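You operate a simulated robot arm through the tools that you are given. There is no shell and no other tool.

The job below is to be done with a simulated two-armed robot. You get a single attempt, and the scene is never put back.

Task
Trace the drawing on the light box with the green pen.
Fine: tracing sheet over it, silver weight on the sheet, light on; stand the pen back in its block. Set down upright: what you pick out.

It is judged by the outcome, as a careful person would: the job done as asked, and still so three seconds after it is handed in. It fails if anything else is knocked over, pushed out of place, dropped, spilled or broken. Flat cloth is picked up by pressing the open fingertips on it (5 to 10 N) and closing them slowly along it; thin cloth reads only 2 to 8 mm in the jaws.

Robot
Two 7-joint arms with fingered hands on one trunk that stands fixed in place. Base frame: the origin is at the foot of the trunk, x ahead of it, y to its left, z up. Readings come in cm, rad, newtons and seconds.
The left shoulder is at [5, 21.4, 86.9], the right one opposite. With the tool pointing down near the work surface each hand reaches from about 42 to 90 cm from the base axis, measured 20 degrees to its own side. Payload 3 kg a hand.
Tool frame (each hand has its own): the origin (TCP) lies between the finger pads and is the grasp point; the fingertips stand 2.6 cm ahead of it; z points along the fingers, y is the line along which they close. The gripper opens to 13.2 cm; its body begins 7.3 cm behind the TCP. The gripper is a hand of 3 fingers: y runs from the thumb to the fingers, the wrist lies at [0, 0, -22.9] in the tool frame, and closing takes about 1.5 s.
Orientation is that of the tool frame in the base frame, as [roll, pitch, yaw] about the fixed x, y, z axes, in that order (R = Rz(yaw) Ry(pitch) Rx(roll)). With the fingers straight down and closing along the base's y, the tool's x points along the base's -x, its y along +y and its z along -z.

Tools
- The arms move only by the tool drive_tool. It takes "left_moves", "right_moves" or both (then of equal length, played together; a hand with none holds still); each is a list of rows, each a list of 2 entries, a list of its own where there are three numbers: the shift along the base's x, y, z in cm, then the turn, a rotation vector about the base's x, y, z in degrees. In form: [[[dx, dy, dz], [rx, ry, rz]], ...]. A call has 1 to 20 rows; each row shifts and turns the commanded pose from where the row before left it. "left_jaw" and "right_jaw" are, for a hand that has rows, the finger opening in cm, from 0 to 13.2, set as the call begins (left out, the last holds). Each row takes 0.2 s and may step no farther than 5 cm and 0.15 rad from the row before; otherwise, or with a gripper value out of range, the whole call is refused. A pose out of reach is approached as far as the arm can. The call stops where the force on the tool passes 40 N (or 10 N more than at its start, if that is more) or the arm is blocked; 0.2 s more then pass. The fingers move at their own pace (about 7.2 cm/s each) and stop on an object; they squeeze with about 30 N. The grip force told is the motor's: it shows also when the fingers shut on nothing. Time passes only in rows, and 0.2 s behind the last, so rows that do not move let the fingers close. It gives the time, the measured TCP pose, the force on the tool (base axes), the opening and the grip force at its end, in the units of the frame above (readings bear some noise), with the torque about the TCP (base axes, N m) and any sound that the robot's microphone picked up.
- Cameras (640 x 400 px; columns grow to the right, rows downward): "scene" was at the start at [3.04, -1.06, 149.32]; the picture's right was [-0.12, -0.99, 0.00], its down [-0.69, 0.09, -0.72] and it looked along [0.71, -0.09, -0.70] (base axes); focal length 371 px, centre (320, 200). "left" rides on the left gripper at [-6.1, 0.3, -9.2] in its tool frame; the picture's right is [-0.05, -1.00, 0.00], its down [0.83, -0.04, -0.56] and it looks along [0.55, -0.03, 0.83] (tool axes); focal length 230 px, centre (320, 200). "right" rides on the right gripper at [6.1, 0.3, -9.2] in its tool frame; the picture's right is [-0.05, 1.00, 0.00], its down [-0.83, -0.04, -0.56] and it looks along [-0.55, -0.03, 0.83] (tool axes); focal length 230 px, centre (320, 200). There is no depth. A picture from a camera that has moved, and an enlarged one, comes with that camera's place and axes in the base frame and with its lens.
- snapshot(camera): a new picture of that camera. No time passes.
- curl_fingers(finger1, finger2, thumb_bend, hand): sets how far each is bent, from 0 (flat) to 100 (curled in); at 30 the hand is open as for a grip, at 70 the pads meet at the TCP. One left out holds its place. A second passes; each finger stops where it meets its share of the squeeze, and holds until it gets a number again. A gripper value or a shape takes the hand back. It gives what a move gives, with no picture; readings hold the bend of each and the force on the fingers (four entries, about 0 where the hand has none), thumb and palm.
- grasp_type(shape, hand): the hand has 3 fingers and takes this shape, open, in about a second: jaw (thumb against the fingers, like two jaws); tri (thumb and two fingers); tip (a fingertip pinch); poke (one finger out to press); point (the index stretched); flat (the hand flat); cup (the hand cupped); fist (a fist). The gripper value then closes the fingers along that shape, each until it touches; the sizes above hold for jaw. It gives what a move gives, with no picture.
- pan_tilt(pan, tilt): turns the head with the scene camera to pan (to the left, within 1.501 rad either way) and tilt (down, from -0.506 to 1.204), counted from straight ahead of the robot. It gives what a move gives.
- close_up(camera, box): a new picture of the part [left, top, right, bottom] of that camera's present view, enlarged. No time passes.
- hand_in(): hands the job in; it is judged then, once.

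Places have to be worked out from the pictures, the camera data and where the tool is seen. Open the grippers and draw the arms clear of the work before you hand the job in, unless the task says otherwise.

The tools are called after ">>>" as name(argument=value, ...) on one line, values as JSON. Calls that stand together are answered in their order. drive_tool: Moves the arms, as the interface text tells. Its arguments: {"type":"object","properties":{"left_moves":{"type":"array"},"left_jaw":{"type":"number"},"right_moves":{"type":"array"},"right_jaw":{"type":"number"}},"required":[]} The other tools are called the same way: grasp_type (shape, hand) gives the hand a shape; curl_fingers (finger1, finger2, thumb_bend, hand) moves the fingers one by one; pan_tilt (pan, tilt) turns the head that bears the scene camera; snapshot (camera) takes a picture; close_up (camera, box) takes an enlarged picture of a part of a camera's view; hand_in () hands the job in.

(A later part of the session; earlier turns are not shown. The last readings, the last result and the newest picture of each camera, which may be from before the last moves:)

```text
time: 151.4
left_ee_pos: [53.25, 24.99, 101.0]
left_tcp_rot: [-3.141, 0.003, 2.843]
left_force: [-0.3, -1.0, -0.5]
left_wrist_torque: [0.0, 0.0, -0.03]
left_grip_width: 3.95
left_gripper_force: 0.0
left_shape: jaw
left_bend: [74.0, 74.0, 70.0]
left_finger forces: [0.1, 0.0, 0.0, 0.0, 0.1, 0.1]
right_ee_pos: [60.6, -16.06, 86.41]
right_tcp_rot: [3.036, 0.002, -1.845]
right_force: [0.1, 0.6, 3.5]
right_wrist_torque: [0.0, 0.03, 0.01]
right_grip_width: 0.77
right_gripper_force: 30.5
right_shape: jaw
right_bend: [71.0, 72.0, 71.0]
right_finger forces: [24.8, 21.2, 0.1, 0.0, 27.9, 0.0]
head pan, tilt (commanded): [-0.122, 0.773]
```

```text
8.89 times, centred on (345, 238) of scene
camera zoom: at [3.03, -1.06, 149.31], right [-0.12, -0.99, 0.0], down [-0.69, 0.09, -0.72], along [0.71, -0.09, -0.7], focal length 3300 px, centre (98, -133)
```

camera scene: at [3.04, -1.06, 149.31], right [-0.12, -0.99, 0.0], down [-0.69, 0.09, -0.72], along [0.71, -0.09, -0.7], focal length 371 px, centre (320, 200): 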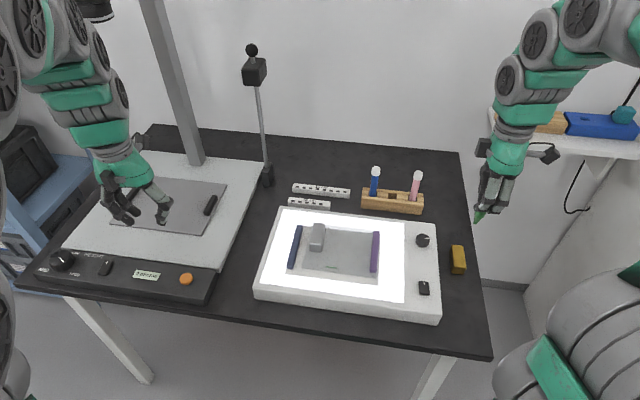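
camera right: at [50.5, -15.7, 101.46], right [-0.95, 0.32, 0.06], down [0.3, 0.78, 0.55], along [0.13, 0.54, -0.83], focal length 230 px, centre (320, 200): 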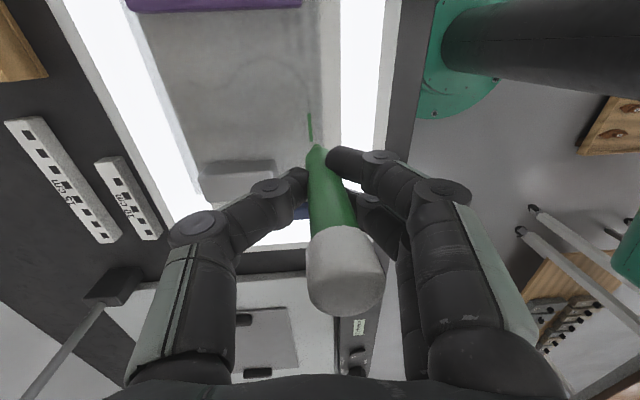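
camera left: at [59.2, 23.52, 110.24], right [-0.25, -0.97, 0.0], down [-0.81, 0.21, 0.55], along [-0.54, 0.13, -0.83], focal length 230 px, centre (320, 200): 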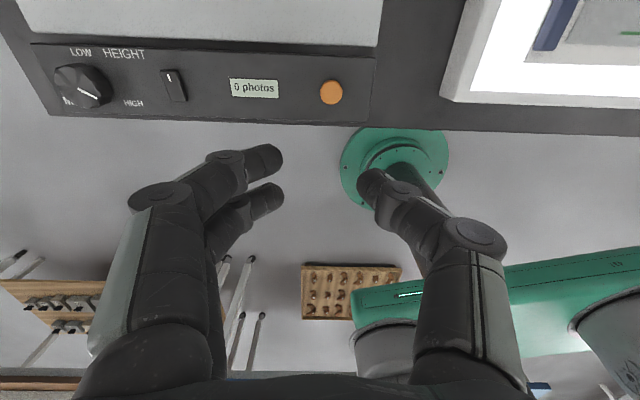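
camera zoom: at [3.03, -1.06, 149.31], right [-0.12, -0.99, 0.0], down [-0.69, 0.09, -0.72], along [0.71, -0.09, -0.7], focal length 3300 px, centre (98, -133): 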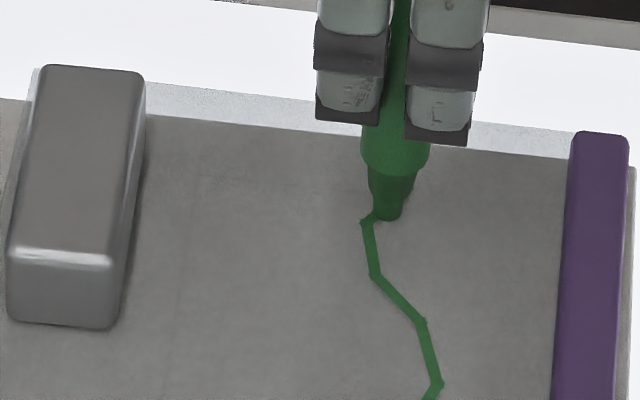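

3.5 N and steady. I draw the last half centimetre to P7.

>>> drive_tool(right_moves=[[[0.11, -0.21, 0.0], [0, 0, 0]], [[0.11, -0.21, 0.0], [0, 0, 0]]])

>>> close_up(camera="scene", box=[320, 215, 370, 260])

```text
time: 152.0
left_ee_pos: [53.25, 25.01, 100.86]
left_tcp_rot: [-3.139, 0.005, 2.842]
left_force: [0.5, 0.2, -0.6]
left_wrist_torque: [-0.04, 0.0, -0.01]
left_grip_width: 3.96
left_gripper_force: 0.0
left_shape: jaw
left_bend: [74.0, 74.0, 70.0]
left_finger forces: [0.0, 0.1, 0.0, 0.1, 0.0, 0.0]
right_ee_pos: [60.62, -16.48, 86.4]
right_tcp_rot: [3.035, 0.002, -1.847]
right_force: [-0.6, 0.4, -0.7]
right_wrist_torque: [0.02, 0.01, 0.02]
right_grip_width: 0.76
right_gripper_force: 29.9
right_shape: jaw
right_bend: [71.0, 72.0, 71.0]
right_finger forces: [23.9, 20.1, 0.0, 0.0, 27.6, 0.0]
head pan, tilt (commanded): [-0.122, 0.773]
```

```text
8.89 times, centred on (345, 238) of scene
camera zoom: at [3.04, -1.06, 149.31], right [-0.12, -0.99, 0.0], down [-0.69, 0.09, -0.72], along [0.71, -0.09, -0.7], focal length 3300 px, centre (98, -133)
```

zoom: 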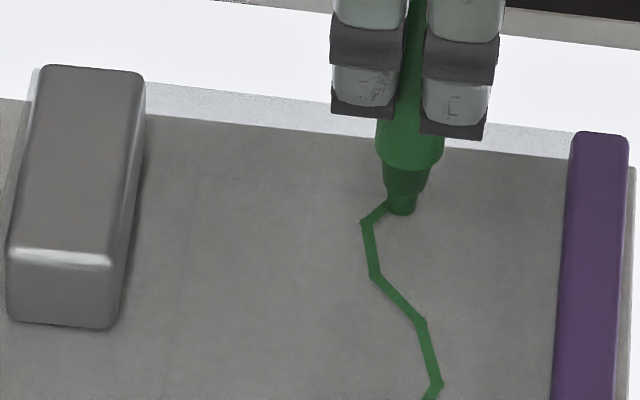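

Just short of P7 and off the surface. I press lightly for the last bit.

>>> drive_tool(right_moves=[[[0, 0, -0.035], [0, 0, 0]], [[0.06, -0.1, 0.0], [0, 0, 0]], [[0, 0, 0], [0, 0, 0]]])

>>> drive_tool(right_moves=[[[0, 0, 0.5], [0, 0, 0]], [[0, 0, 1.5], [0, 0, 0]], [[0, 0, 2], [0, 0, 0]], [[0, 0, 2], [0, 0, 0]]])

>>> close_up(camera="scene", box=[290, 215, 390, 285])

>>> snapshot(camera="right")

```text
time: 152.8
left_ee_pos: [53.41, 25.1, 100.99]
left_tcp_rot: [-3.14, 0.004, 2.841]
left_force: [-0.3, -0.7, 1.3]
left_wrist_torque: [0.03, -0.02, 0.02]
left_grip_width: 3.99
left_gripper_force: 0.1
left_shape: jaw
left_bend: [74.0, 74.0, 70.0]
left_finger forces: [0.1, 0.1, 0.0, 0.1, 0.0, 0.0]
right_ee_pos: [60.76, -16.52, 86.42]
right_tcp_rot: [3.036, 0.001, -1.847]
right_force: [-0.8, 1.8, 10.3]
right_wrist_torque: [0.13, 0.11, -0.02]
right_grip_width: 0.75
right_gripper_force: 30.1
right_shape: jaw
right_bend: [71.0, 72.0, 71.0]
right_finger forces: [24.5, 22.8, 0.0, 0.1, 28.3, 0.1]
head pan, tilt (commanded): [-0.122, 0.773]
```

```text
time: 153.8
left_ee_pos: [53.25, 25.1, 100.86]
left_tcp_rot: [-3.138, 0.004, 2.842]
left_force: [0.0, -0.7, 0.5]
left_wrist_torque: [0.01, 0.0, 0.04]
left_grip_width: 3.98
left_gripper_force: 0.1
left_shape: jaw
left_bend: [74.0, 74.0, 70.0]
left_finger forces: [0.0, 0.1, 0.0, 0.0, 0.0, 0.1]
right_ee_pos: [60.74, -16.77, 92.28]
right_tcp_rot: [3.035, 0.001, -1.847]
right_force: [0.8, 0.2, 0.0]
right_wrist_torque: [-0.01, -0.02, -0.03]
right_grip_width: 0.76
right_gripper_force: 30.4
right_shape: jaw
right_bend: [71.0, 72.0, 71.0]
right_finger forces: [23.3, 19.5, 0.1, 0.0, 27.4, 0.0]
head pan, tilt (commanded): [-0.122, 0.773]
```

```text
5.71 times, centred on (340, 250) of scene
camera zoom: at [3.03, -1.06, 149.31], right [-0.12, -0.99, 0.0], down [-0.69, 0.09, -0.72], along [0.71, -0.09, -0.7], focal length 2122 px, centre (206, -86)
```

zoom: 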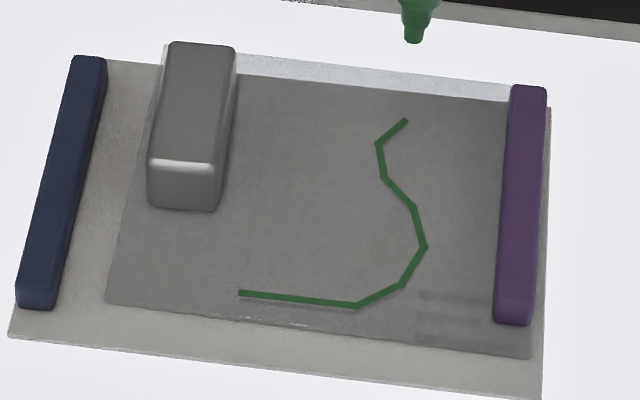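

```text
taken
camera right: at [59.8, -22.86, 101.5], right [-0.94, 0.32, 0.11], down [0.32, 0.77, 0.55], along [0.09, 0.55, -0.83], focal length 230 px, centre (320, 200)
```

right: 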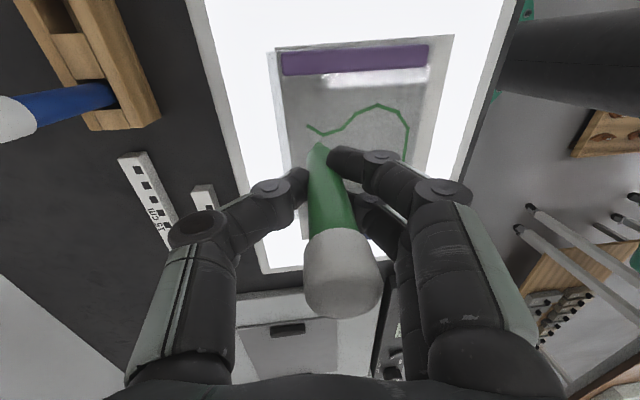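

The whole profile is now traced in green. I zoom in with the right camera to check the ink against the black line from this other angle.

>>> close_up(camera="right", box=[280, 80, 440, 180])

>>> close_up(camera="scene", box=[320, 230, 370, 275])

```text
4.00 times, centred on (360, 130) of right
camera zoom: at [59.8, -22.86, 101.5], right [-0.94, 0.32, 0.11], down [0.32, 0.77, 0.55], along [0.09, 0.55, -0.83], focal length 920 px, centre (160, 480)
```

zoom: 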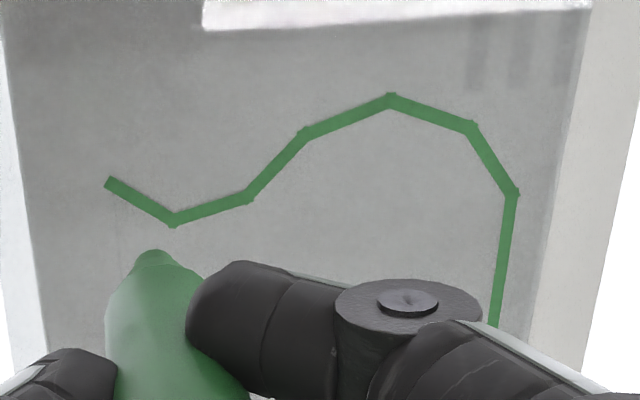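

```text
8.89 times, centred on (345, 252) of scene
camera zoom: at [3.03, -1.06, 149.31], right [-0.12, -0.99, 0.0], down [-0.69, 0.09, -0.72], along [0.71, -0.09, -0.7], focal length 3300 px, centre (98, -267)
```

zoom: 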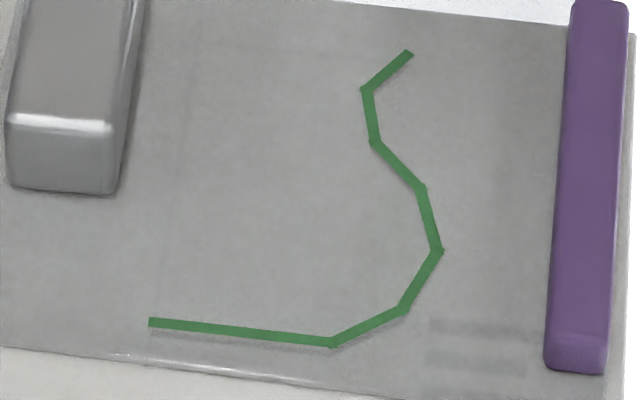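

The ink covers the black line all along from both viewpoints. Now I return the pen: back over the right side of the light box first, then straight out to the block, as on the first trip.

>>> drive_tool(right_moves=[[[-1.4, -3.2, 1.4], [0, 0, 0]], [[-1.4, -3.2, 1.4], [0, 0, 0]], [[-1.4, -3.2, 1.4], [0, 0, 0]], [[-1.4, -3.2, 1.3], [0, 0, 0]], [[2, -0.2, 0], [0, 0, 0]], [[3, -0.2, 0], [0, 0, 0]], [[3, -0.1, 0], [0, 0, 0]], [[3, -0.1, 0], [0, 0, 0]], [[3, 0, 0], [0, 0, 0]], [[3, 0, 0], [0, 0, 0]], [[2.8, 0, 0], [0, 0, 0]], [[0, 0, 0], [0, 0, 0]]])

>>> snapshot(camera="scene")

>>> snapshot(camera="right")

```text
time: 156.4
left_ee_pos: [53.31, 24.96, 100.89]
left_tcp_rot: [-3.139, 0.005, 2.841]
left_force: [-0.2, 0.0, 0.3]
left_wrist_torque: [-0.01, 0.02, 0.01]
left_grip_width: 3.99
left_gripper_force: 0.1
left_shape: jaw
left_bend: [74.0, 74.0, 70.0]
left_finger forces: [0.2, 0.1, 0.0, 0.1, 0.0, 0.1]
right_ee_pos: [75.12, -29.97, 97.91]
right_tcp_rot: [3.034, 0.002, -1.847]
right_force: [-0.1, 0.0, -0.3]
right_wrist_torque: [-0.01, 0.02, 0.01]
right_grip_width: 0.7
right_gripper_force: 29.8
right_shape: jaw
right_bend: [71.0, 72.0, 71.0]
right_finger forces: [21.6, 16.9, 0.0, 0.0, 26.8, 0.0]
head pan, tilt (commanded): [-0.122, 0.773]
```

```text
taken
camera scene: at [3.04, -1.06, 149.31], right [-0.12, -0.99, 0.0], down [-0.69, 0.09, -0.72], along [0.71, -0.09, -0.7], focal length 371 px, centre (320, 200)
```

scene: 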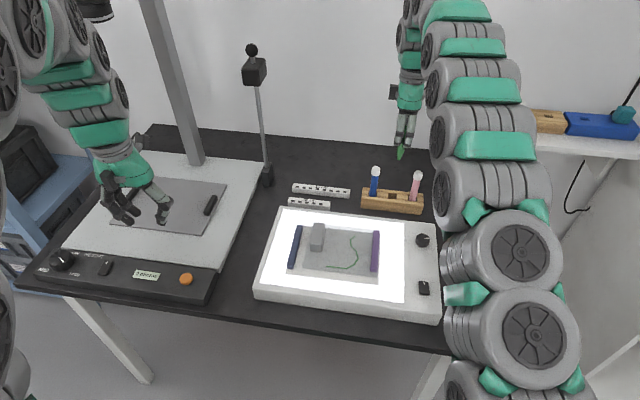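

```text
taken
camera right: at [74.16, -36.14, 107.25], right [-0.94, 0.32, 0.11], down [0.32, 0.77, 0.55], along [0.09, 0.55, -0.83], focal length 230 px, centre (320, 200)
```

right: 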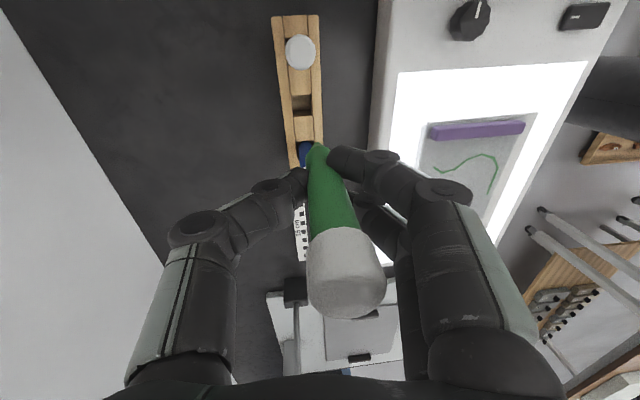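

Both cameras see the pen and block. I zoom in to line the tip up with its slot.

>>> close_up(camera="right", box=[250, 20, 390, 180])

>>> close_up(camera="scene", box=[350, 120, 440, 220])

```text
2.50 times, centred on (320, 100) of right
camera zoom: at [74.16, -36.14, 107.25], right [-0.94, 0.32, 0.11], down [0.32, 0.77, 0.55], along [0.09, 0.55, -0.83], focal length 575 px, centre (320, 450)
```

zoom: 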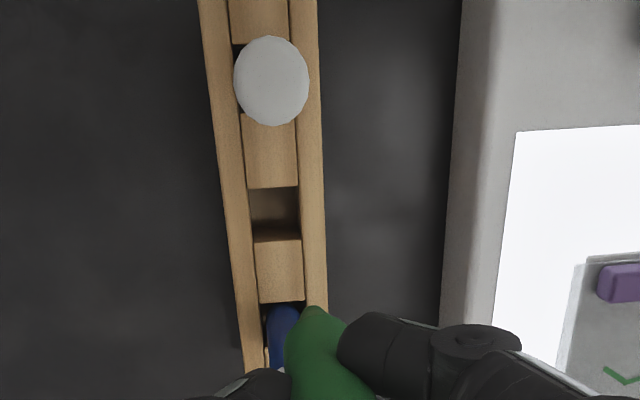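

```text
4.00 times, centred on (395, 170) of scene
camera zoom: at [3.04, -1.06, 149.31], right [-0.12, -0.99, 0.0], down [-0.69, 0.09, -0.72], along [0.71, -0.09, -0.7], focal length 1485 px, centre (20, 320)
```

zoom: 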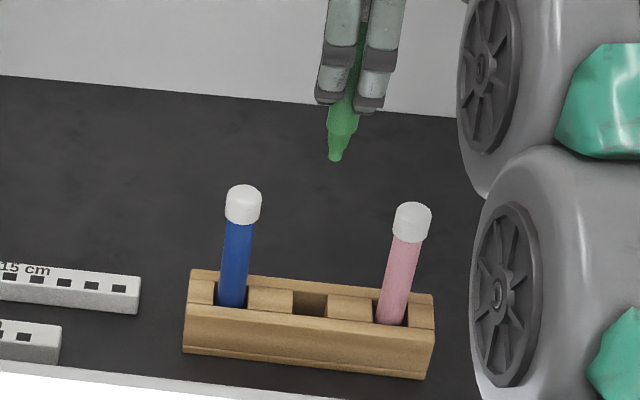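

Triangulating both views, the tip is at (74.6, -29.9, 90.6) and the slot centre at (75.1, -30.3, 77.3). I shift (+0.5, -0.4) and lower 7 cm, then check again.

>>> drive_tool(right_moves=[[[0.5, -0.4, -1], [0, 0, 0]], [[0, 0, -2], [0, 0, 0]], [[0, 0, -2], [0, 0, 0]], [[0, 0, -2], [0, 0, 0]], [[0, 0, 0], [0, 0, 0]]])

>>> close_up(camera="right", box=[250, 20, 390, 180])

>>> close_up(camera="scene", box=[350, 120, 440, 220])

```text
time: 157.6
left_ee_pos: [53.11, 25.02, 100.91]
left_tcp_rot: [-3.141, 0.002, 2.842]
left_force: [-0.2, 0.5, 0.4]
left_wrist_torque: [0.01, 0.01, -0.02]
left_grip_width: 3.98
left_gripper_force: 0.0
left_shape: jaw
left_bend: [74.0, 74.0, 70.0]
left_finger forces: [0.0, 0.1, 0.1, 0.0, 0.0, 0.0]
right_ee_pos: [75.48, -30.34, 90.87]
right_tcp_rot: [3.035, 0.001, -1.847]
right_force: [-0.5, -0.8, 0.6]
right_wrist_torque: [0.0, 0.02, 0.02]
right_grip_width: 0.73
right_gripper_force: 29.6
right_shape: jaw
right_bend: [71.0, 72.0, 71.0]
right_finger forces: [21.5, 16.9, 0.0, 0.0, 26.7, 0.0]
head pan, tilt (commanded): [-0.122, 0.773]
```

```text
2.50 times, centred on (320, 100) of right
camera zoom: at [74.52, -36.54, 100.13], right [-0.94, 0.32, 0.11], down [0.32, 0.77, 0.55], along [0.09, 0.55, -0.83], focal length 575 px, centre (320, 450)
```

zoom: 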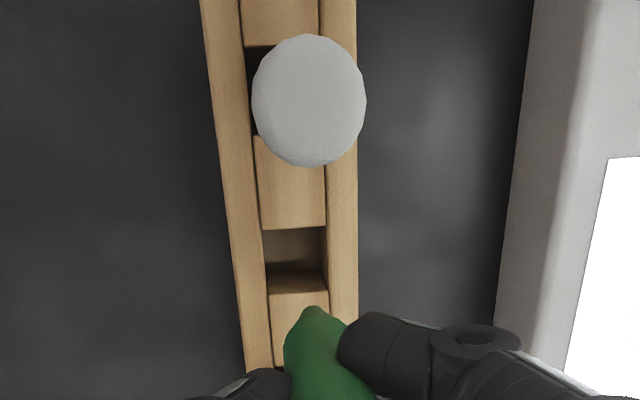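

```text
4.00 times, centred on (395, 170) of scene
camera zoom: at [3.04, -1.06, 149.31], right [-0.12, -0.99, 0.0], down [-0.69, 0.09, -0.72], along [0.71, -0.09, -0.7], focal length 1485 px, centre (20, 320)
```

zoom: 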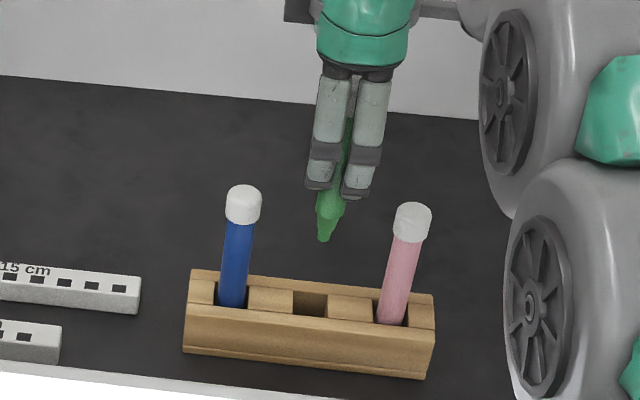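

The tip is now within about 0.15 cm of the slot axis. I make that correction and lower the pen into the slot step by step.

>>> drive_tool(right_moves=[[[0.14, 0.1, -1.5], [0, 0, 0]], [[0, 0, -1.5], [0, 0, 0]], [[0, 0, -1], [0, 0, 0]], [[0, 0, 0], [0, 0, 0]]])

>>> close_up(camera="right", box=[250, 20, 390, 180])

>>> close_up(camera="scene", box=[350, 130, 440, 220])

```text
time: 158.6
left_ee_pos: [53.28, 24.96, 100.93]
left_tcp_rot: [-3.14, 0.002, 2.843]
left_force: [0.6, -1.5, 0.8]
left_wrist_torque: [-0.03, -0.01, -0.02]
left_grip_width: 3.99
left_gripper_force: 0.1
left_shape: jaw
left_bend: [74.0, 74.0, 70.0]
left_finger forces: [0.0, 0.1, 0.0, 0.0, 0.0, 0.0]
right_ee_pos: [75.48, -30.3, 86.89]
right_tcp_rot: [3.034, 0.002, -1.848]
right_force: [-0.2, 0.9, -0.2]
right_wrist_torque: [-0.01, 0.02, 0.01]
right_grip_width: 0.68
right_gripper_force: 30.2
right_shape: jaw
right_bend: [71.0, 72.0, 71.0]
right_finger forces: [21.5, 16.9, 0.0, 0.1, 26.7, 0.1]
head pan, tilt (commanded): [-0.122, 0.773]
```

```text
2.50 times, centred on (320, 100) of right
camera zoom: at [74.54, -36.47, 96.15], right [-0.94, 0.32, 0.11], down [0.32, 0.77, 0.55], along [0.09, 0.55, -0.83], focal length 575 px, centre (320, 450)
```

zoom: 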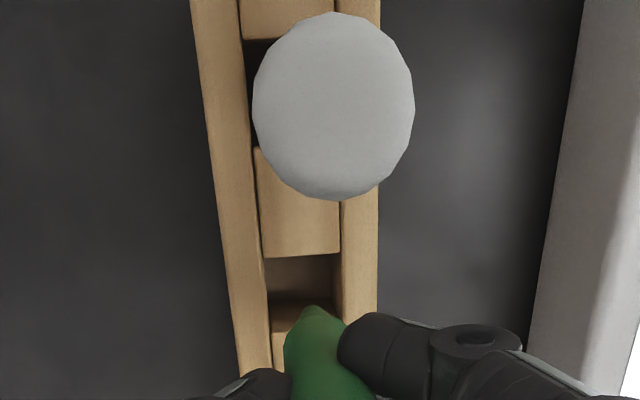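

```text
4.44 times, centred on (395, 175) of scene
camera zoom: at [3.04, -1.06, 149.31], right [-0.12, -0.99, 0.0], down [-0.69, 0.09, -0.72], along [0.71, -0.09, -0.7], focal length 1650 px, centre (-13, 311)
```

zoom: 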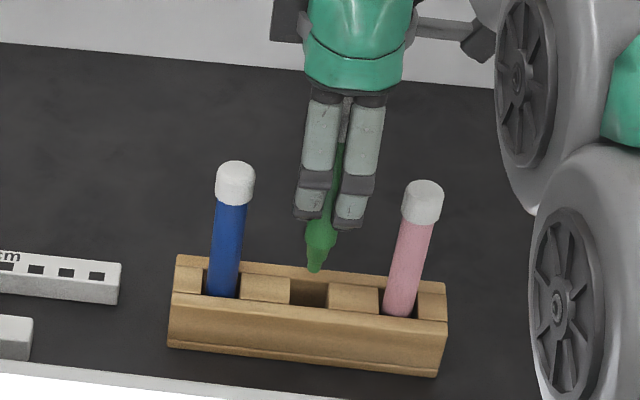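

Still about 0.2 cm short along x. I correct that and go down into the slot.

>>> drive_tool(right_moves=[[[0.2, 0, -0.7], [0, 0, 0]], [[0, 0, -0.7], [0, 0, 0]], [[0, 0, -0.7], [0, 0, 0]], [[0, 0, 0], [0, 0, 0]]])

>>> close_up(camera="scene", box=[350, 130, 440, 220])

>>> close_up(camera="right", box=[250, 40, 390, 200])

```text
time: 159.6
left_ee_pos: [53.24, 24.96, 100.85]
left_tcp_rot: [-3.14, 0.003, 2.841]
left_force: [0.6, -0.6, -0.1]
left_wrist_torque: [-0.01, 0.02, -0.02]
left_grip_width: 3.96
left_gripper_force: 0.1
left_shape: jaw
left_bend: [74.0, 74.0, 70.0]
left_finger forces: [0.0, 0.0, 0.0, 0.0, 0.0, 0.0]
right_ee_pos: [75.86, -30.37, 84.75]
right_tcp_rot: [3.033, 0.001, -1.847]
right_force: [0.5, -0.4, 0.0]
right_wrist_torque: [-0.02, -0.01, 0.01]
right_grip_width: 0.75
right_gripper_force: 29.9
right_shape: jaw
right_bend: [71.0, 72.0, 71.0]
right_finger forces: [21.5, 16.8, 0.0, 0.1, 26.7, 0.0]
head pan, tilt (commanded): [-0.122, 0.773]
```

```text
4.44 times, centred on (395, 175) of scene
camera zoom: at [3.04, -1.06, 149.31], right [-0.12, -0.99, 0.0], down [-0.69, 0.09, -0.72], along [0.71, -0.09, -0.7], focal length 1650 px, centre (-13, 311)
```

zoom: 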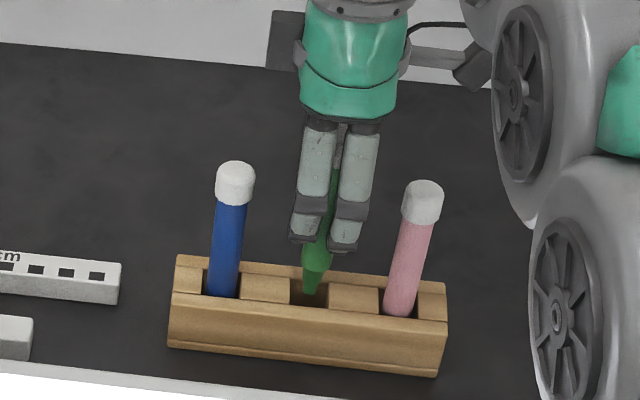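

```text
2.50 times, centred on (320, 120) of right
camera zoom: at [74.78, -36.56, 94.05], right [-0.94, 0.32, 0.11], down [0.33, 0.77, 0.55], along [0.09, 0.55, -0.83], focal length 575 px, centre (320, 400)
```

zoom: 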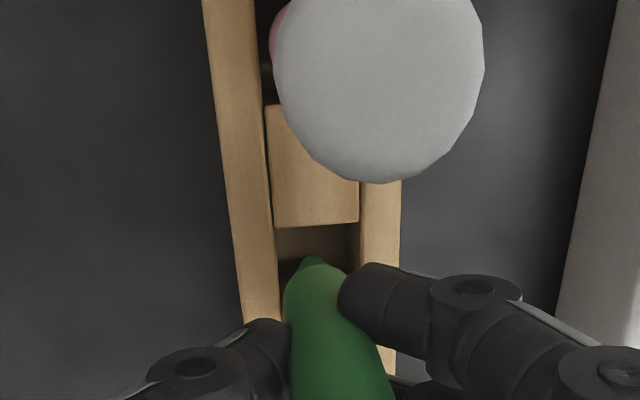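

The tip is entering the slot cleanly. I continue downward.

>>> drive_tool(right_moves=[[[0, 0, -0.6], [0, 0, 0]], [[0, 0, -0.6], [0, 0, 0]], [[0, 0, 0], [0, 0, 0]]])

>>> close_up(camera="scene", box=[360, 150, 430, 220])

```text
time: 160.4
left_ee_pos: [53.47, 24.97, 100.92]
left_tcp_rot: [-3.139, 0.004, 2.842]
left_force: [0.4, 0.3, 0.8]
left_wrist_torque: [0.01, 0.01, 0.03]
left_grip_width: 3.97
left_gripper_force: 0.1
left_shape: jaw
left_bend: [74.0, 74.0, 70.0]
left_finger forces: [0.0, 0.1, 0.1, 0.0, 0.0, 0.0]
right_ee_pos: [75.73, -30.32, 83.67]
right_tcp_rot: [3.034, 0.001, -1.847]
right_force: [-0.4, -0.2, -0.8]
right_wrist_torque: [0.0, 0.01, -0.02]
right_grip_width: 0.72
right_gripper_force: 30.2
right_shape: jaw
right_bend: [71.0, 72.0, 71.0]
right_finger forces: [21.6, 16.8, 0.1, 0.1, 26.7, 0.1]
head pan, tilt (commanded): [-0.122, 0.773]
```

```text
5.71 times, centred on (395, 185) of scene
camera zoom: at [3.04, -1.06, 149.31], right [-0.12, -0.99, 0.0], down [-0.69, 0.09, -0.72], along [0.71, -0.09, -0.7], focal length 2122 px, centre (-109, 286)
```

zoom: 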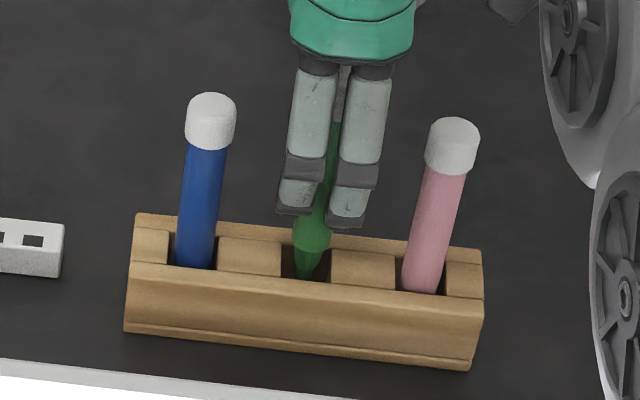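

The tip is inside the slot. I keep lowering.

>>> drive_tool(right_moves=[[[0, 0, -0.5], [0, 0, 0]], [[0, 0, -0.5], [0, 0, 0]], [[0, 0, 0], [0, 0, 0]]])

>>> close_up(camera="scene", box=[360, 150, 430, 220])

```text
time: 161.2
left_ee_pos: [53.23, 25.09, 100.92]
left_tcp_rot: [-3.14, 0.003, 2.842]
left_force: [-0.3, 0.8, 0.2]
left_wrist_torque: [0.0, 0.0, -0.01]
left_grip_width: 3.98
left_gripper_force: 0.0
left_shape: jaw
left_bend: [74.0, 74.0, 70.0]
left_finger forces: [0.1, 0.0, 0.0, 0.1, 0.0, 0.0]
right_ee_pos: [75.77, -30.2, 82.51]
right_tcp_rot: [3.036, 0.003, -1.845]
right_force: [-0.1, -0.3, -0.1]
right_wrist_torque: [0.01, 0.01, -0.03]
right_grip_width: 0.7
right_gripper_force: 30.3
right_shape: jaw
right_bend: [71.0, 72.0, 71.0]
right_finger forces: [21.5, 16.8, 0.0, 0.0, 26.7, 0.0]
head pan, tilt (commanded): [-0.122, 0.773]
```

```text
5.71 times, centred on (395, 185) of scene
camera zoom: at [3.04, -1.06, 149.31], right [-0.12, -0.99, 0.0], down [-0.69, 0.09, -0.72], along [0.71, -0.09, -0.7], focal length 2122 px, centre (-109, 286)
```

zoom: 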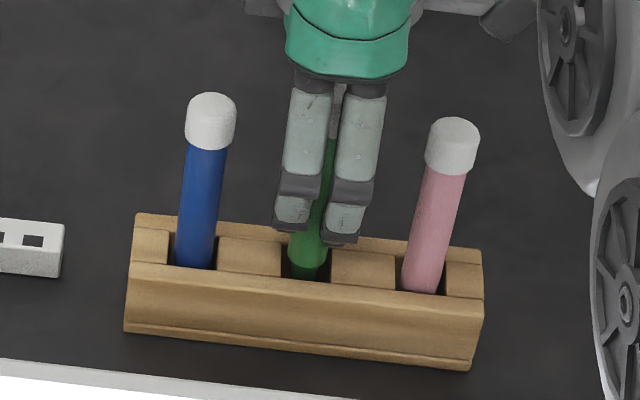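

Going in freely. I lower the last bit until it stands.

>>> drive_tool(right_moves=[[[0, 0, -0.3], [0, 0, 0]], [[0, 0, -0.2], [0, 0, 0]], [[0, 0, 0], [0, 0, 0]]])

>>> drive_tool(right_moves=[[[0, 0, -0.15], [0, 0, 0]], [[0, 0, 0], [0, 0, 0]]])

```text
time: 162.0
left_ee_pos: [53.19, 24.95, 100.86]
left_tcp_rot: [-3.138, 0.003, 2.842]
left_force: [0.8, 0.2, -0.3]
left_wrist_torque: [-0.02, -0.01, 0.03]
left_grip_width: 3.97
left_gripper_force: 0.1
left_shape: jaw
left_bend: [74.0, 74.0, 70.0]
left_finger forces: [0.1, 0.0, 0.1, 0.0, 0.0, 0.1]
right_ee_pos: [75.72, -30.41, 82.02]
right_tcp_rot: [3.035, 0.002, -1.847]
right_force: [-0.6, 0.9, -0.4]
right_wrist_torque: [-0.01, 0.03, 0.01]
right_grip_width: 0.7
right_gripper_force: 29.6
right_shape: jaw
right_bend: [71.0, 72.0, 71.0]
right_finger forces: [21.5, 16.8, 0.1, 0.0, 26.7, 0.0]
head pan, tilt (commanded): [-0.122, 0.773]
```

```text
time: 162.6
left_ee_pos: [53.21, 25.11, 100.88]
left_tcp_rot: [-3.14, 0.003, 2.841]
left_force: [-0.2, 0.7, -0.1]
left_wrist_torque: [0.02, -0.01, -0.01]
left_grip_width: 3.96
left_gripper_force: 0.0
left_shape: jaw
left_bend: [74.0, 74.0, 70.0]
left_finger forces: [0.1, 0.0, 0.1, 0.1, 0.0, 0.0]
right_ee_pos: [75.87, -30.33, 81.91]
right_tcp_rot: [3.035, 0.003, -1.848]
right_force: [0.1, -0.2, -1.1]
right_wrist_torque: [0.0, 0.0, -0.01]
right_grip_width: 0.72
right_gripper_force: 30.2
right_shape: jaw
right_bend: [71.0, 72.0, 71.0]
right_finger forces: [21.5, 16.8, 0.0, 0.1, 26.8, 0.0]
head pan, tilt (commanded): [-0.122, 0.773]
```

Still free; I lower a little more.

>>> drive_tool(right_moves=[[[0, 0, -0.15], [0, 0, 0]], [[0, 0, 0], [0, 0, 0]]])

>>> drive_tool(right_moves=[[[0, 0, -0.12], [0, 0, 0]], [[0, 0, 0], [0, 0, 0]]])

>>> close_up(camera="scene", box=[360, 150, 430, 220])

```text
time: 163.2
left_ee_pos: [53.32, 24.99, 100.82]
left_tcp_rot: [-3.14, 0.003, 2.841]
left_force: [0.0, -0.4, 0.7]
left_wrist_torque: [0.01, 0.02, -0.01]
left_grip_width: 4.01
left_gripper_force: 0.1
left_shape: jaw
left_bend: [74.0, 74.0, 70.0]
left_finger forces: [0.0, 0.2, 0.0, 0.0, 0.0, 0.0]
right_ee_pos: [75.82, -30.3, 81.77]
right_tcp_rot: [3.036, 0.001, -1.845]
right_force: [-0.5, -0.4, -0.7]
right_wrist_torque: [0.01, 0.01, 0.01]
right_grip_width: 0.72
right_gripper_force: 30.0
right_shape: jaw
right_bend: [71.0, 72.0, 71.0]
right_finger forces: [21.5, 16.8, 0.1, 0.1, 26.7, 0.0]
head pan, tilt (commanded): [-0.122, 0.773]
```

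```text
time: 163.8
left_ee_pos: [53.33, 24.96, 100.84]
left_tcp_rot: [-3.141, 0.003, 2.841]
left_force: [-0.3, -0.4, 0.7]
left_wrist_torque: [0.01, 0.01, -0.02]
left_grip_width: 3.98
left_gripper_force: 0.0
left_shape: jaw
left_bend: [74.0, 74.0, 70.0]
left_finger forces: [0.0, 0.1, 0.0, 0.0, 0.0, 0.0]
right_ee_pos: [75.7, -30.25, 81.77]
right_tcp_rot: [3.034, 0.001, -1.846]
right_force: [1.0, 0.0, -0.8]
right_wrist_torque: [0.0, 0.01, -0.06]
right_grip_width: 0.73
right_gripper_force: 30.0
right_shape: jaw
right_bend: [71.0, 72.0, 71.0]
right_finger forces: [21.5, 16.8, 0.0, 0.1, 26.7, 0.0]
head pan, tilt (commanded): [-0.122, 0.773]
```

```text
5.71 times, centred on (395, 185) of scene
camera zoom: at [3.04, -1.06, 149.31], right [-0.12, -0.99, 0.0], down [-0.69, 0.09, -0.72], along [0.71, -0.09, -0.7], focal length 2122 px, centre (-109, 286)
```

zoom: 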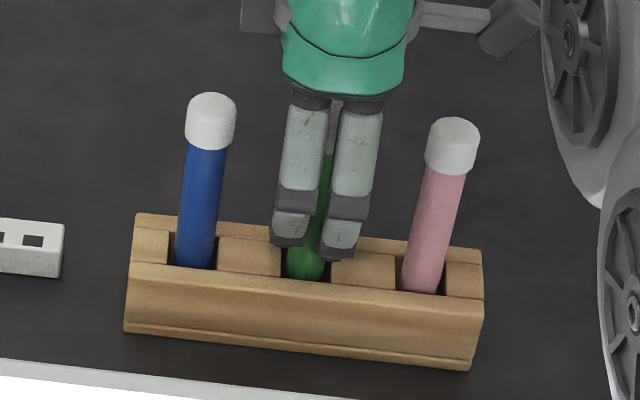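

The pen stands nearly upright in the slot. I lower by 0.1 cm steps until it touches bottom.

>>> drive_tool(right_moves=[[[0, 0, -0.1], [0, 0, 0]], [[0, 0, 0], [0, 0, 0]]])

>>> drive_tool(right_moves=[[[0, 0, -0.1], [0, 0, 0]], [[0, 0, 0], [0, 0, 0]]])

```text
time: 164.4
left_ee_pos: [53.26, 25.06, 100.89]
left_tcp_rot: [-3.14, 0.004, 2.842]
left_force: [0.3, -0.7, 0.2]
left_wrist_torque: [0.0, -0.02, 0.0]
left_grip_width: 3.99
left_gripper_force: 0.1
left_shape: jaw
left_bend: [74.0, 74.0, 70.0]
left_finger forces: [0.1, 0.1, 0.1, 0.1, 0.0, 0.1]
right_ee_pos: [75.84, -30.21, 81.55]
right_tcp_rot: [3.034, 0.003, -1.847]
right_force: [0.2, 1.3, 4.5]
right_wrist_torque: [0.03, 0.02, 0.0]
right_grip_width: 0.69
right_gripper_force: 29.9
right_shape: jaw
right_bend: [71.0, 72.0, 71.0]
right_finger forces: [21.9, 17.5, 0.0, 0.0, 26.8, 0.0]
head pan, tilt (commanded): [-0.122, 0.773]
```

```text
time: 165.0
left_ee_pos: [53.21, 25.11, 100.91]
left_tcp_rot: [-3.14, 0.005, 2.841]
left_force: [-0.2, -0.5, -0.8]
left_wrist_torque: [0.01, 0.0, -0.03]
left_grip_width: 3.98
left_gripper_force: 0.0
left_shape: jaw
left_bend: [74.0, 74.0, 70.0]
left_finger forces: [0.0, 0.0, 0.0, 0.0, 0.1, 0.0]
right_ee_pos: [75.9, -30.33, 81.51]
right_tcp_rot: [3.035, 0.001, -1.845]
right_force: [-1.5, 1.1, 12.2]
right_wrist_torque: [0.02, 0.06, 0.0]
right_grip_width: 0.74
right_gripper_force: 29.9
right_shape: jaw
right_bend: [71.0, 72.0, 71.0]
right_finger forces: [23.0, 18.7, 0.0, 0.0, 28.5, 0.0]
head pan, tilt (commanded): [-0.122, 0.773]
```

The pen stands on the bottom (12 N). I relieve the pressure and open the fingers.

>>> drive_tool(right_moves=[[[0, 0, 0.09], [0, 0, 0]], [[0, 0, 0], [0, 0, 0]]])

>>> drive_tool(right_moves=[[[0, 0, 0], [0, 0, 0]], [[0, 0, 0], [0, 0, 0]], [[0, 0, 0], [0, 0, 0]], [[0, 0, 0], [0, 0, 0]], [[0, 0, 0], [0, 0, 0]]], right_jaw=5)

>>> close_up(camera="scene", box=[360, 150, 430, 220])

>>> snapshot(camera="right")

```text
time: 165.6
left_ee_pos: [53.23, 25.01, 100.91]
left_tcp_rot: [-3.139, 0.005, 2.843]
left_force: [0.5, -0.4, 0.1]
left_wrist_torque: [0.02, 0.0, 0.0]
left_grip_width: 3.97
left_gripper_force: 0.0
left_shape: jaw
left_bend: [74.0, 74.0, 70.0]
left_finger forces: [0.0, 0.0, 0.0, 0.1, 0.1, 0.0]
right_ee_pos: [75.71, -30.4, 81.41]
right_tcp_rot: [3.035, 0.001, -1.848]
right_force: [-0.1, -0.1, 8.4]
right_wrist_torque: [0.01, -0.03, 0.0]
right_grip_width: 0.75
right_gripper_force: 29.7
right_shape: jaw
right_bend: [71.0, 72.0, 71.0]
right_finger forces: [22.8, 18.2, 0.0, 0.0, 28.7, 0.0]
head pan, tilt (commanded): [-0.122, 0.773]
```

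```text
time: 166.8
left_ee_pos: [53.28, 24.99, 100.92]
left_tcp_rot: [-3.141, 0.003, 2.841]
left_force: [-0.6, 0.2, 0.0]
left_wrist_torque: [0.0, 0.0, 0.03]
left_grip_width: 3.97
left_gripper_force: 0.0
left_shape: jaw
left_bend: [74.0, 74.0, 70.0]
left_finger forces: [0.0, 0.1, 0.0, 0.1, 0.0, 0.0]
right_ee_pos: [75.78, -30.3, 81.6]
right_tcp_rot: [3.035, 0.003, -1.846]
right_force: [0.8, 0.8, 0.2]
right_wrist_torque: [0.04, -0.03, 0.03]
right_grip_width: 4.95
right_gripper_force: 0.1
right_shape: jaw
right_bend: [74.0, 74.0, 70.0]
right_finger forces: [0.0, 0.1, 0.0, 0.1, 0.0, 0.0]
head pan, tilt (commanded): [-0.122, 0.773]
```

```text
5.71 times, centred on (395, 185) of scene
camera zoom: at [3.04, -1.06, 149.31], right [-0.12, -0.99, 0.0], down [-0.69, 0.09, -0.72], along [0.71, -0.09, -0.7], focal length 2122 px, centre (-109, 286)
```

zoom: 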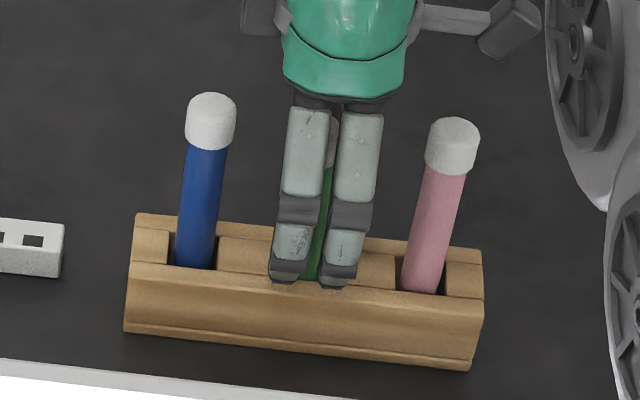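

```text
taken
camera right: at [74.79, -36.51, 90.8], right [-0.94, 0.32, 0.11], down [0.32, 0.77, 0.55], along [0.09, 0.55, -0.83], focal length 230 px, centre (320, 200)
```

right: 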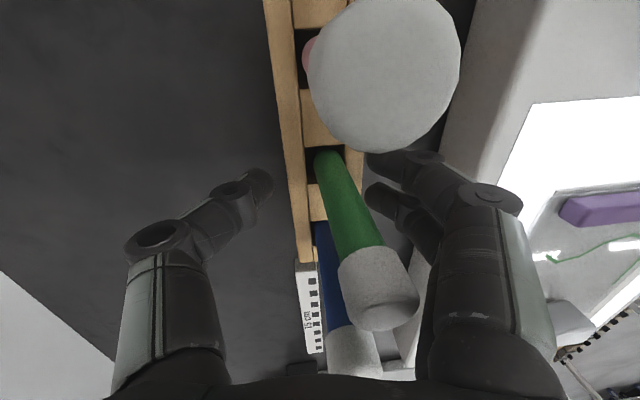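

The pen stands upright in its slot. Because the hand is tilted, I raise it slightly and open wider so the cap passes freely, then lift away.

>>> drive_tool(right_moves=[[[0, 0, 0.4], [0, 0, 0]], [[0, 0, 0.3], [0, 0, 0]], [[0, 0, 0], [0, 0, 0]], [[0, 0, 0], [0, 0, 0]]], right_jaw=8.5)

>>> snapshot(camera="right")

>>> close_up(camera="scene", box=[360, 150, 430, 220])

```text
time: 167.8
left_ee_pos: [53.29, 25.04, 100.93]
left_tcp_rot: [-3.14, 0.005, 2.842]
left_force: [-0.1, 0.5, 0.2]
left_wrist_torque: [0.0, 0.01, -0.01]
left_grip_width: 3.97
left_gripper_force: 0.0
left_shape: jaw
left_bend: [74.0, 74.0, 70.0]
left_finger forces: [0.0, 0.1, 0.0, 0.0, 0.0, 0.0]
right_ee_pos: [75.85, -30.37, 82.24]
right_tcp_rot: [3.034, 0.001, -1.848]
right_force: [0.5, -0.1, -1.0]
right_wrist_torque: [0.0, 0.01, 0.01]
right_grip_width: 8.47
right_gripper_force: 0.0
right_shape: jaw
right_bend: [70.0, 70.0, 68.0]
right_finger forces: [0.0, 0.1, 0.0, 0.0, 0.1, 0.0]
head pan, tilt (commanded): [-0.122, 0.773]
```

```text
taken
camera right: at [74.83, -36.47, 91.52], right [-0.94, 0.32, 0.11], down [0.32, 0.77, 0.55], along [0.09, 0.55, -0.83], focal length 230 px, centre (320, 200)
```

right: 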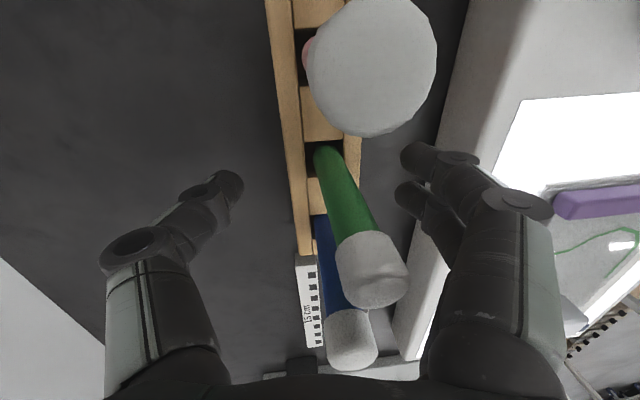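

```text
5.71 times, centred on (395, 185) of scene
camera zoom: at [3.04, -1.06, 149.31], right [-0.12, -0.99, 0.0], down [-0.69, 0.09, -0.72], along [0.71, -0.09, -0.7], focal length 2122 px, centre (-109, 286)
```

zoom: 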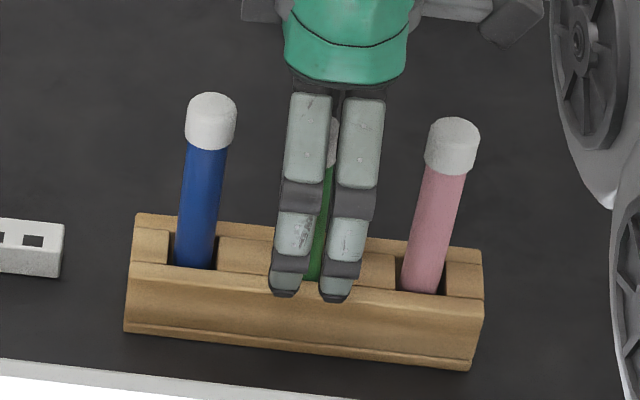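

There is clear room around the cap. I raise the hand straight up and then back away.

>>> drive_tool(right_moves=[[[-0.1, 0, 1.2], [0, 0, 0]], [[-0.1, 0, 1.5], [0, 0, 0]], [[-0.1, 0, 2], [0, 0, 0]], [[-0.1, 0, 3], [0, 0, 0]], [[0, 0, 3], [0, 0, 0]], [[0, 0, 3], [0, 0, 0]]])

>>> close_up(camera="scene", box=[350, 130, 440, 220])

>>> snapshot(camera="right")

```text
time: 169.2
left_ee_pos: [53.34, 24.99, 100.93]
left_tcp_rot: [-3.139, 0.003, 2.842]
left_force: [0.3, 0.3, -0.1]
left_wrist_torque: [0.02, 0.02, -0.02]
left_grip_width: 3.97
left_gripper_force: 0.0
left_shape: jaw
left_bend: [74.0, 74.0, 70.0]
left_finger forces: [0.0, 0.0, 0.0, 0.1, 0.1, 0.0]
right_ee_pos: [75.24, -30.22, 95.92]
right_tcp_rot: [3.035, 0.001, -1.846]
right_force: [-0.4, -0.1, 0.7]
right_wrist_torque: [0.0, 0.01, 0.0]
right_grip_width: 8.48
right_gripper_force: 0.0
right_shape: jaw
right_bend: [70.0, 70.0, 68.0]
right_finger forces: [0.1, 0.0, 0.0, 0.0, 0.0, 0.0]
head pan, tilt (commanded): [-0.122, 0.773]
```

```text
4.44 times, centred on (395, 175) of scene
camera zoom: at [3.03, -1.06, 149.31], right [-0.12, -0.99, 0.0], down [-0.69, 0.09, -0.72], along [0.71, -0.09, -0.7], focal length 1650 px, centre (-13, 311)
```

zoom: 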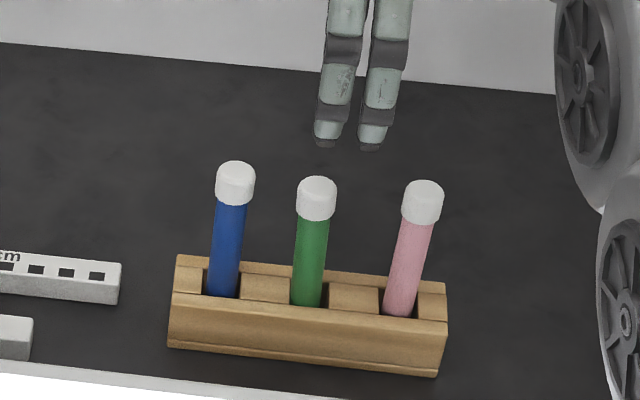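

```text
taken
camera right: at [74.31, -36.42, 105.15], right [-0.94, 0.32, 0.11], down [0.33, 0.77, 0.55], along [0.09, 0.55, -0.83], focal length 230 px, centre (320, 200)
```

right: 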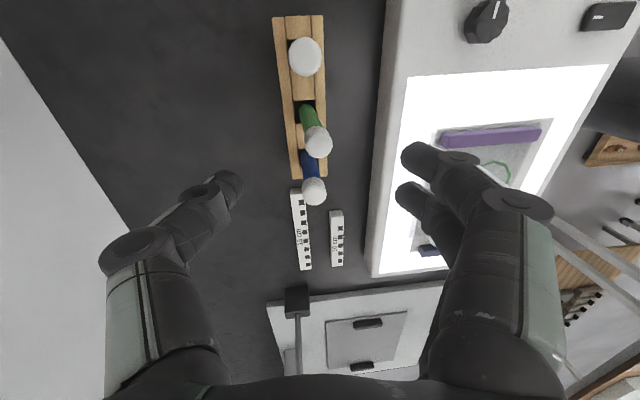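

The green pen stands in its own slot like the others. I draw the right arm back and out to the side, turning the hand back and opening it.

>>> drive_tool(right_moves=[[[-3, 0, 1], [0, 0, 0]], [[-3.5, 0, 1], [0, 0, 0]], [[-3.5, 0, 1], [0, 0, 0]], [[-3.5, 0, 1], [0, 0, 0]], [[-3.5, -1, 1], [0, 0, 0]], [[-3.5, -2, 1], [0, 0, 0]], [[-2, -3, 1], [0, 0, 0]], [[-1, -3, 1], [0, 0, 0]], [[0, -3, 1], [0, 0, 0]], [[0, -3, 1], [0, 0, 0]]], right_jaw=13.2)

>>> drive_tool(right_moves=[[[0, 0, 1], [-1.7, -6.1, 0]], [[0, 0, 0], [0, 0, -8.3]], [[0, 0, 0], [0, 0, -8.3]], [[0, 0, 0], [0, 0, -8.3]], [[0, 0, 0], [0, 0, -8.3]], [[0, 0, 0], [0, 0, -8.3]], [[0, 0, 0], [0, 0, -8.3]], [[0, 0, 0], [0, 0, -8.3]], [[0, 0, 0], [0, 0, -8.3]], [[0, 0, 0], [0, 0, -8.3]]], left_moves=[[[-1, 0, 1], [0, 0, 0]], [[-1, 0, 1], [0, 0, 0]], [[-1, 0, 1], [0, 0, 0]], [[-1, 0, 1], [0, 0, 0]], [[-1, 0, 1], [0, 0, 0]], [[0, 0, 1], [0, 0, 0]], [[0, 0, 1], [0, 0, 0]], [[0, 0, 1], [0, 0, 0]], [[0, 0, 1], [0, 0, 0]], [[0, 0, 1], [0, 0, 0]]], left_jaw=13.2)

>>> snapshot(camera="scene")

```text
time: 171.4
left_ee_pos: [53.33, 24.98, 100.81]
left_tcp_rot: [-3.14, 0.003, 2.841]
left_force: [-0.5, -0.3, 0.4]
left_wrist_torque: [0.03, 0.03, -0.03]
left_grip_width: 3.99
left_gripper_force: 0.1
left_shape: jaw
left_bend: [74.0, 74.0, 70.0]
left_finger forces: [0.0, 0.1, 0.0, 0.0, 0.0, 0.0]
right_ee_pos: [58.81, -42.12, 106.2]
right_tcp_rot: [3.042, 0.0, -1.851]
right_force: [-0.4, 0.2, 0.4]
right_wrist_torque: [-0.02, 0.03, 0.02]
right_grip_width: 13.19
right_gripper_force: 0.1
right_shape: jaw
right_bend: [30.0, 30.0, 30.0]
right_finger forces: [0.1, 0.0, 0.0, 0.0, 0.0, 0.1]
right hand out of reach, approached as far as the arm can: row 4, 5, 6, 7, 10
head pan, tilt (commanded): [-0.122, 0.773]
```

```text
time: 173.6
left_ee_pos: [48.35, 25.01, 111.0]
left_tcp_rot: [-3.14, 0.004, 2.84]
left_force: [-0.2, 0.6, 0.7]
left_wrist_torque: [0.02, -0.01, -0.02]
left_grip_width: 13.2
left_gripper_force: 0.0
left_shape: jaw
left_bend: [30.0, 30.0, 30.0]
left_finger forces: [0.0, 0.1, 0.1, 0.1, 0.0, 0.1]
right_ee_pos: [58.82, -42.18, 107.23]
right_tcp_rot: [-3.138, 0.002, 3.131]
right_force: [-0.3, -0.4, -0.1]
right_wrist_torque: [-0.01, 0.01, 0.01]
right_grip_width: 13.19
right_gripper_force: 0.0
right_shape: jaw
right_bend: [30.0, 30.0, 30.0]
right_finger forces: [0.1, 0.0, 0.1, 0.0, 0.0, 0.1]
head pan, tilt (commanded): [-0.122, 0.773]
```

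```text
taken
camera scene: at [3.04, -1.06, 149.31], right [-0.12, -0.99, 0.0], down [-0.69, 0.09, -0.72], along [0.71, -0.09, -0.7], focal length 371 px, centre (320, 200)
```

scene: 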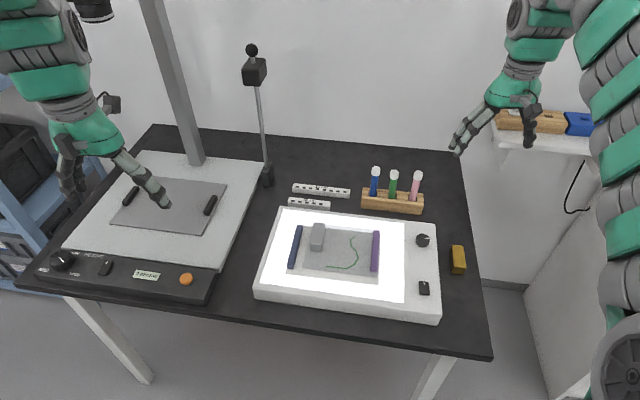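

Both arms are clear and open. I take a last close look at everything before handing in.

>>> close_up(camera="scene", box=[250, 190, 480, 330])

>>> close_up(camera="scene", box=[280, 150, 440, 230])

>>> close_up(camera="scene", box=[30, 140, 280, 310])

>>> close_up(camera="scene", box=[290, 215, 390, 285])

```text
2.78 times, centred on (365, 260) of scene
camera zoom: at [3.04, -1.06, 149.31], right [-0.12, -0.99, 0.0], down [-0.69, 0.09, -0.72], along [0.71, -0.09, -0.7], focal length 1033 px, centre (195, 33)
```

zoom: 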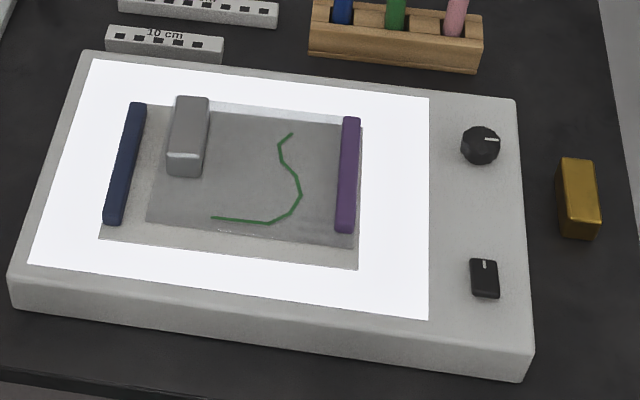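

```text
4.00 times, centred on (360, 190) of scene
camera zoom: at [3.04, -1.06, 149.31], right [-0.12, -0.99, 0.0], down [-0.69, 0.09, -0.72], along [0.71, -0.09, -0.7], focal length 1485 px, centre (160, 240)
```

zoom: 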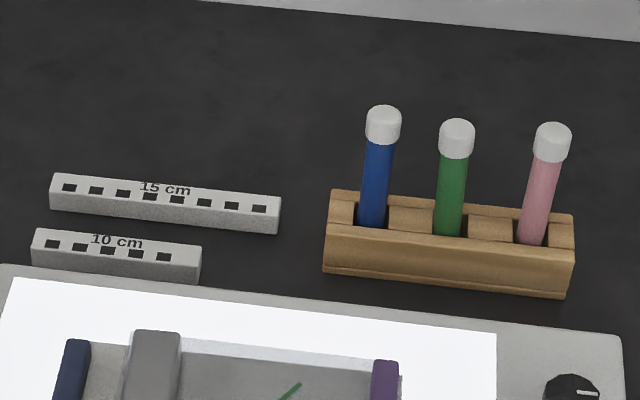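

```text
2.35 times, centred on (155, 225) of scene
camera zoom: at [3.04, -1.06, 149.31], right [-0.12, -0.99, 0.0], down [-0.69, 0.09, -0.72], along [0.71, -0.09, -0.7], focal length 874 px, centre (708, 141)
```

zoom: 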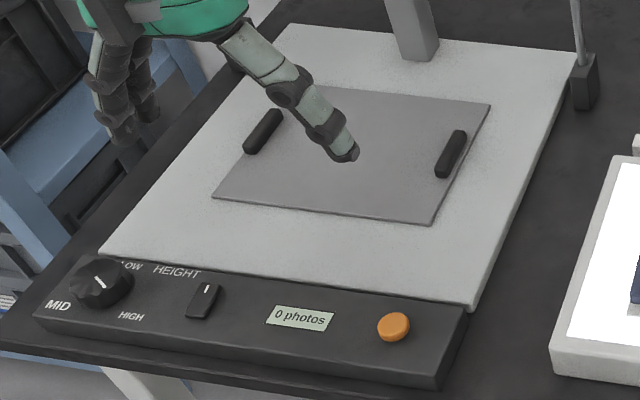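

```text
5.71 times, centred on (340, 250) of scene
camera zoom: at [3.04, -1.06, 149.31], right [-0.12, -0.99, 0.0], down [-0.69, 0.09, -0.72], along [0.71, -0.09, -0.7], focal length 2122 px, centre (206, -86)
```

zoom: 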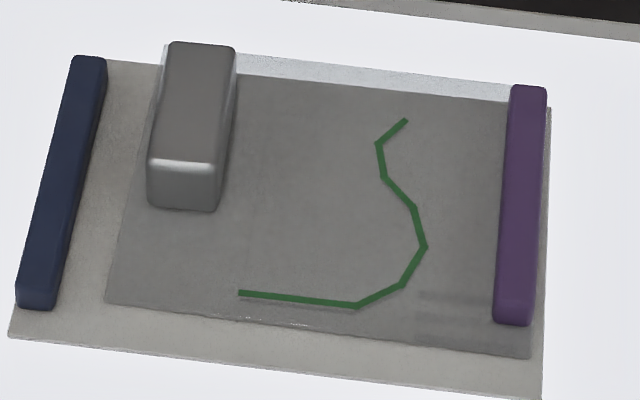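

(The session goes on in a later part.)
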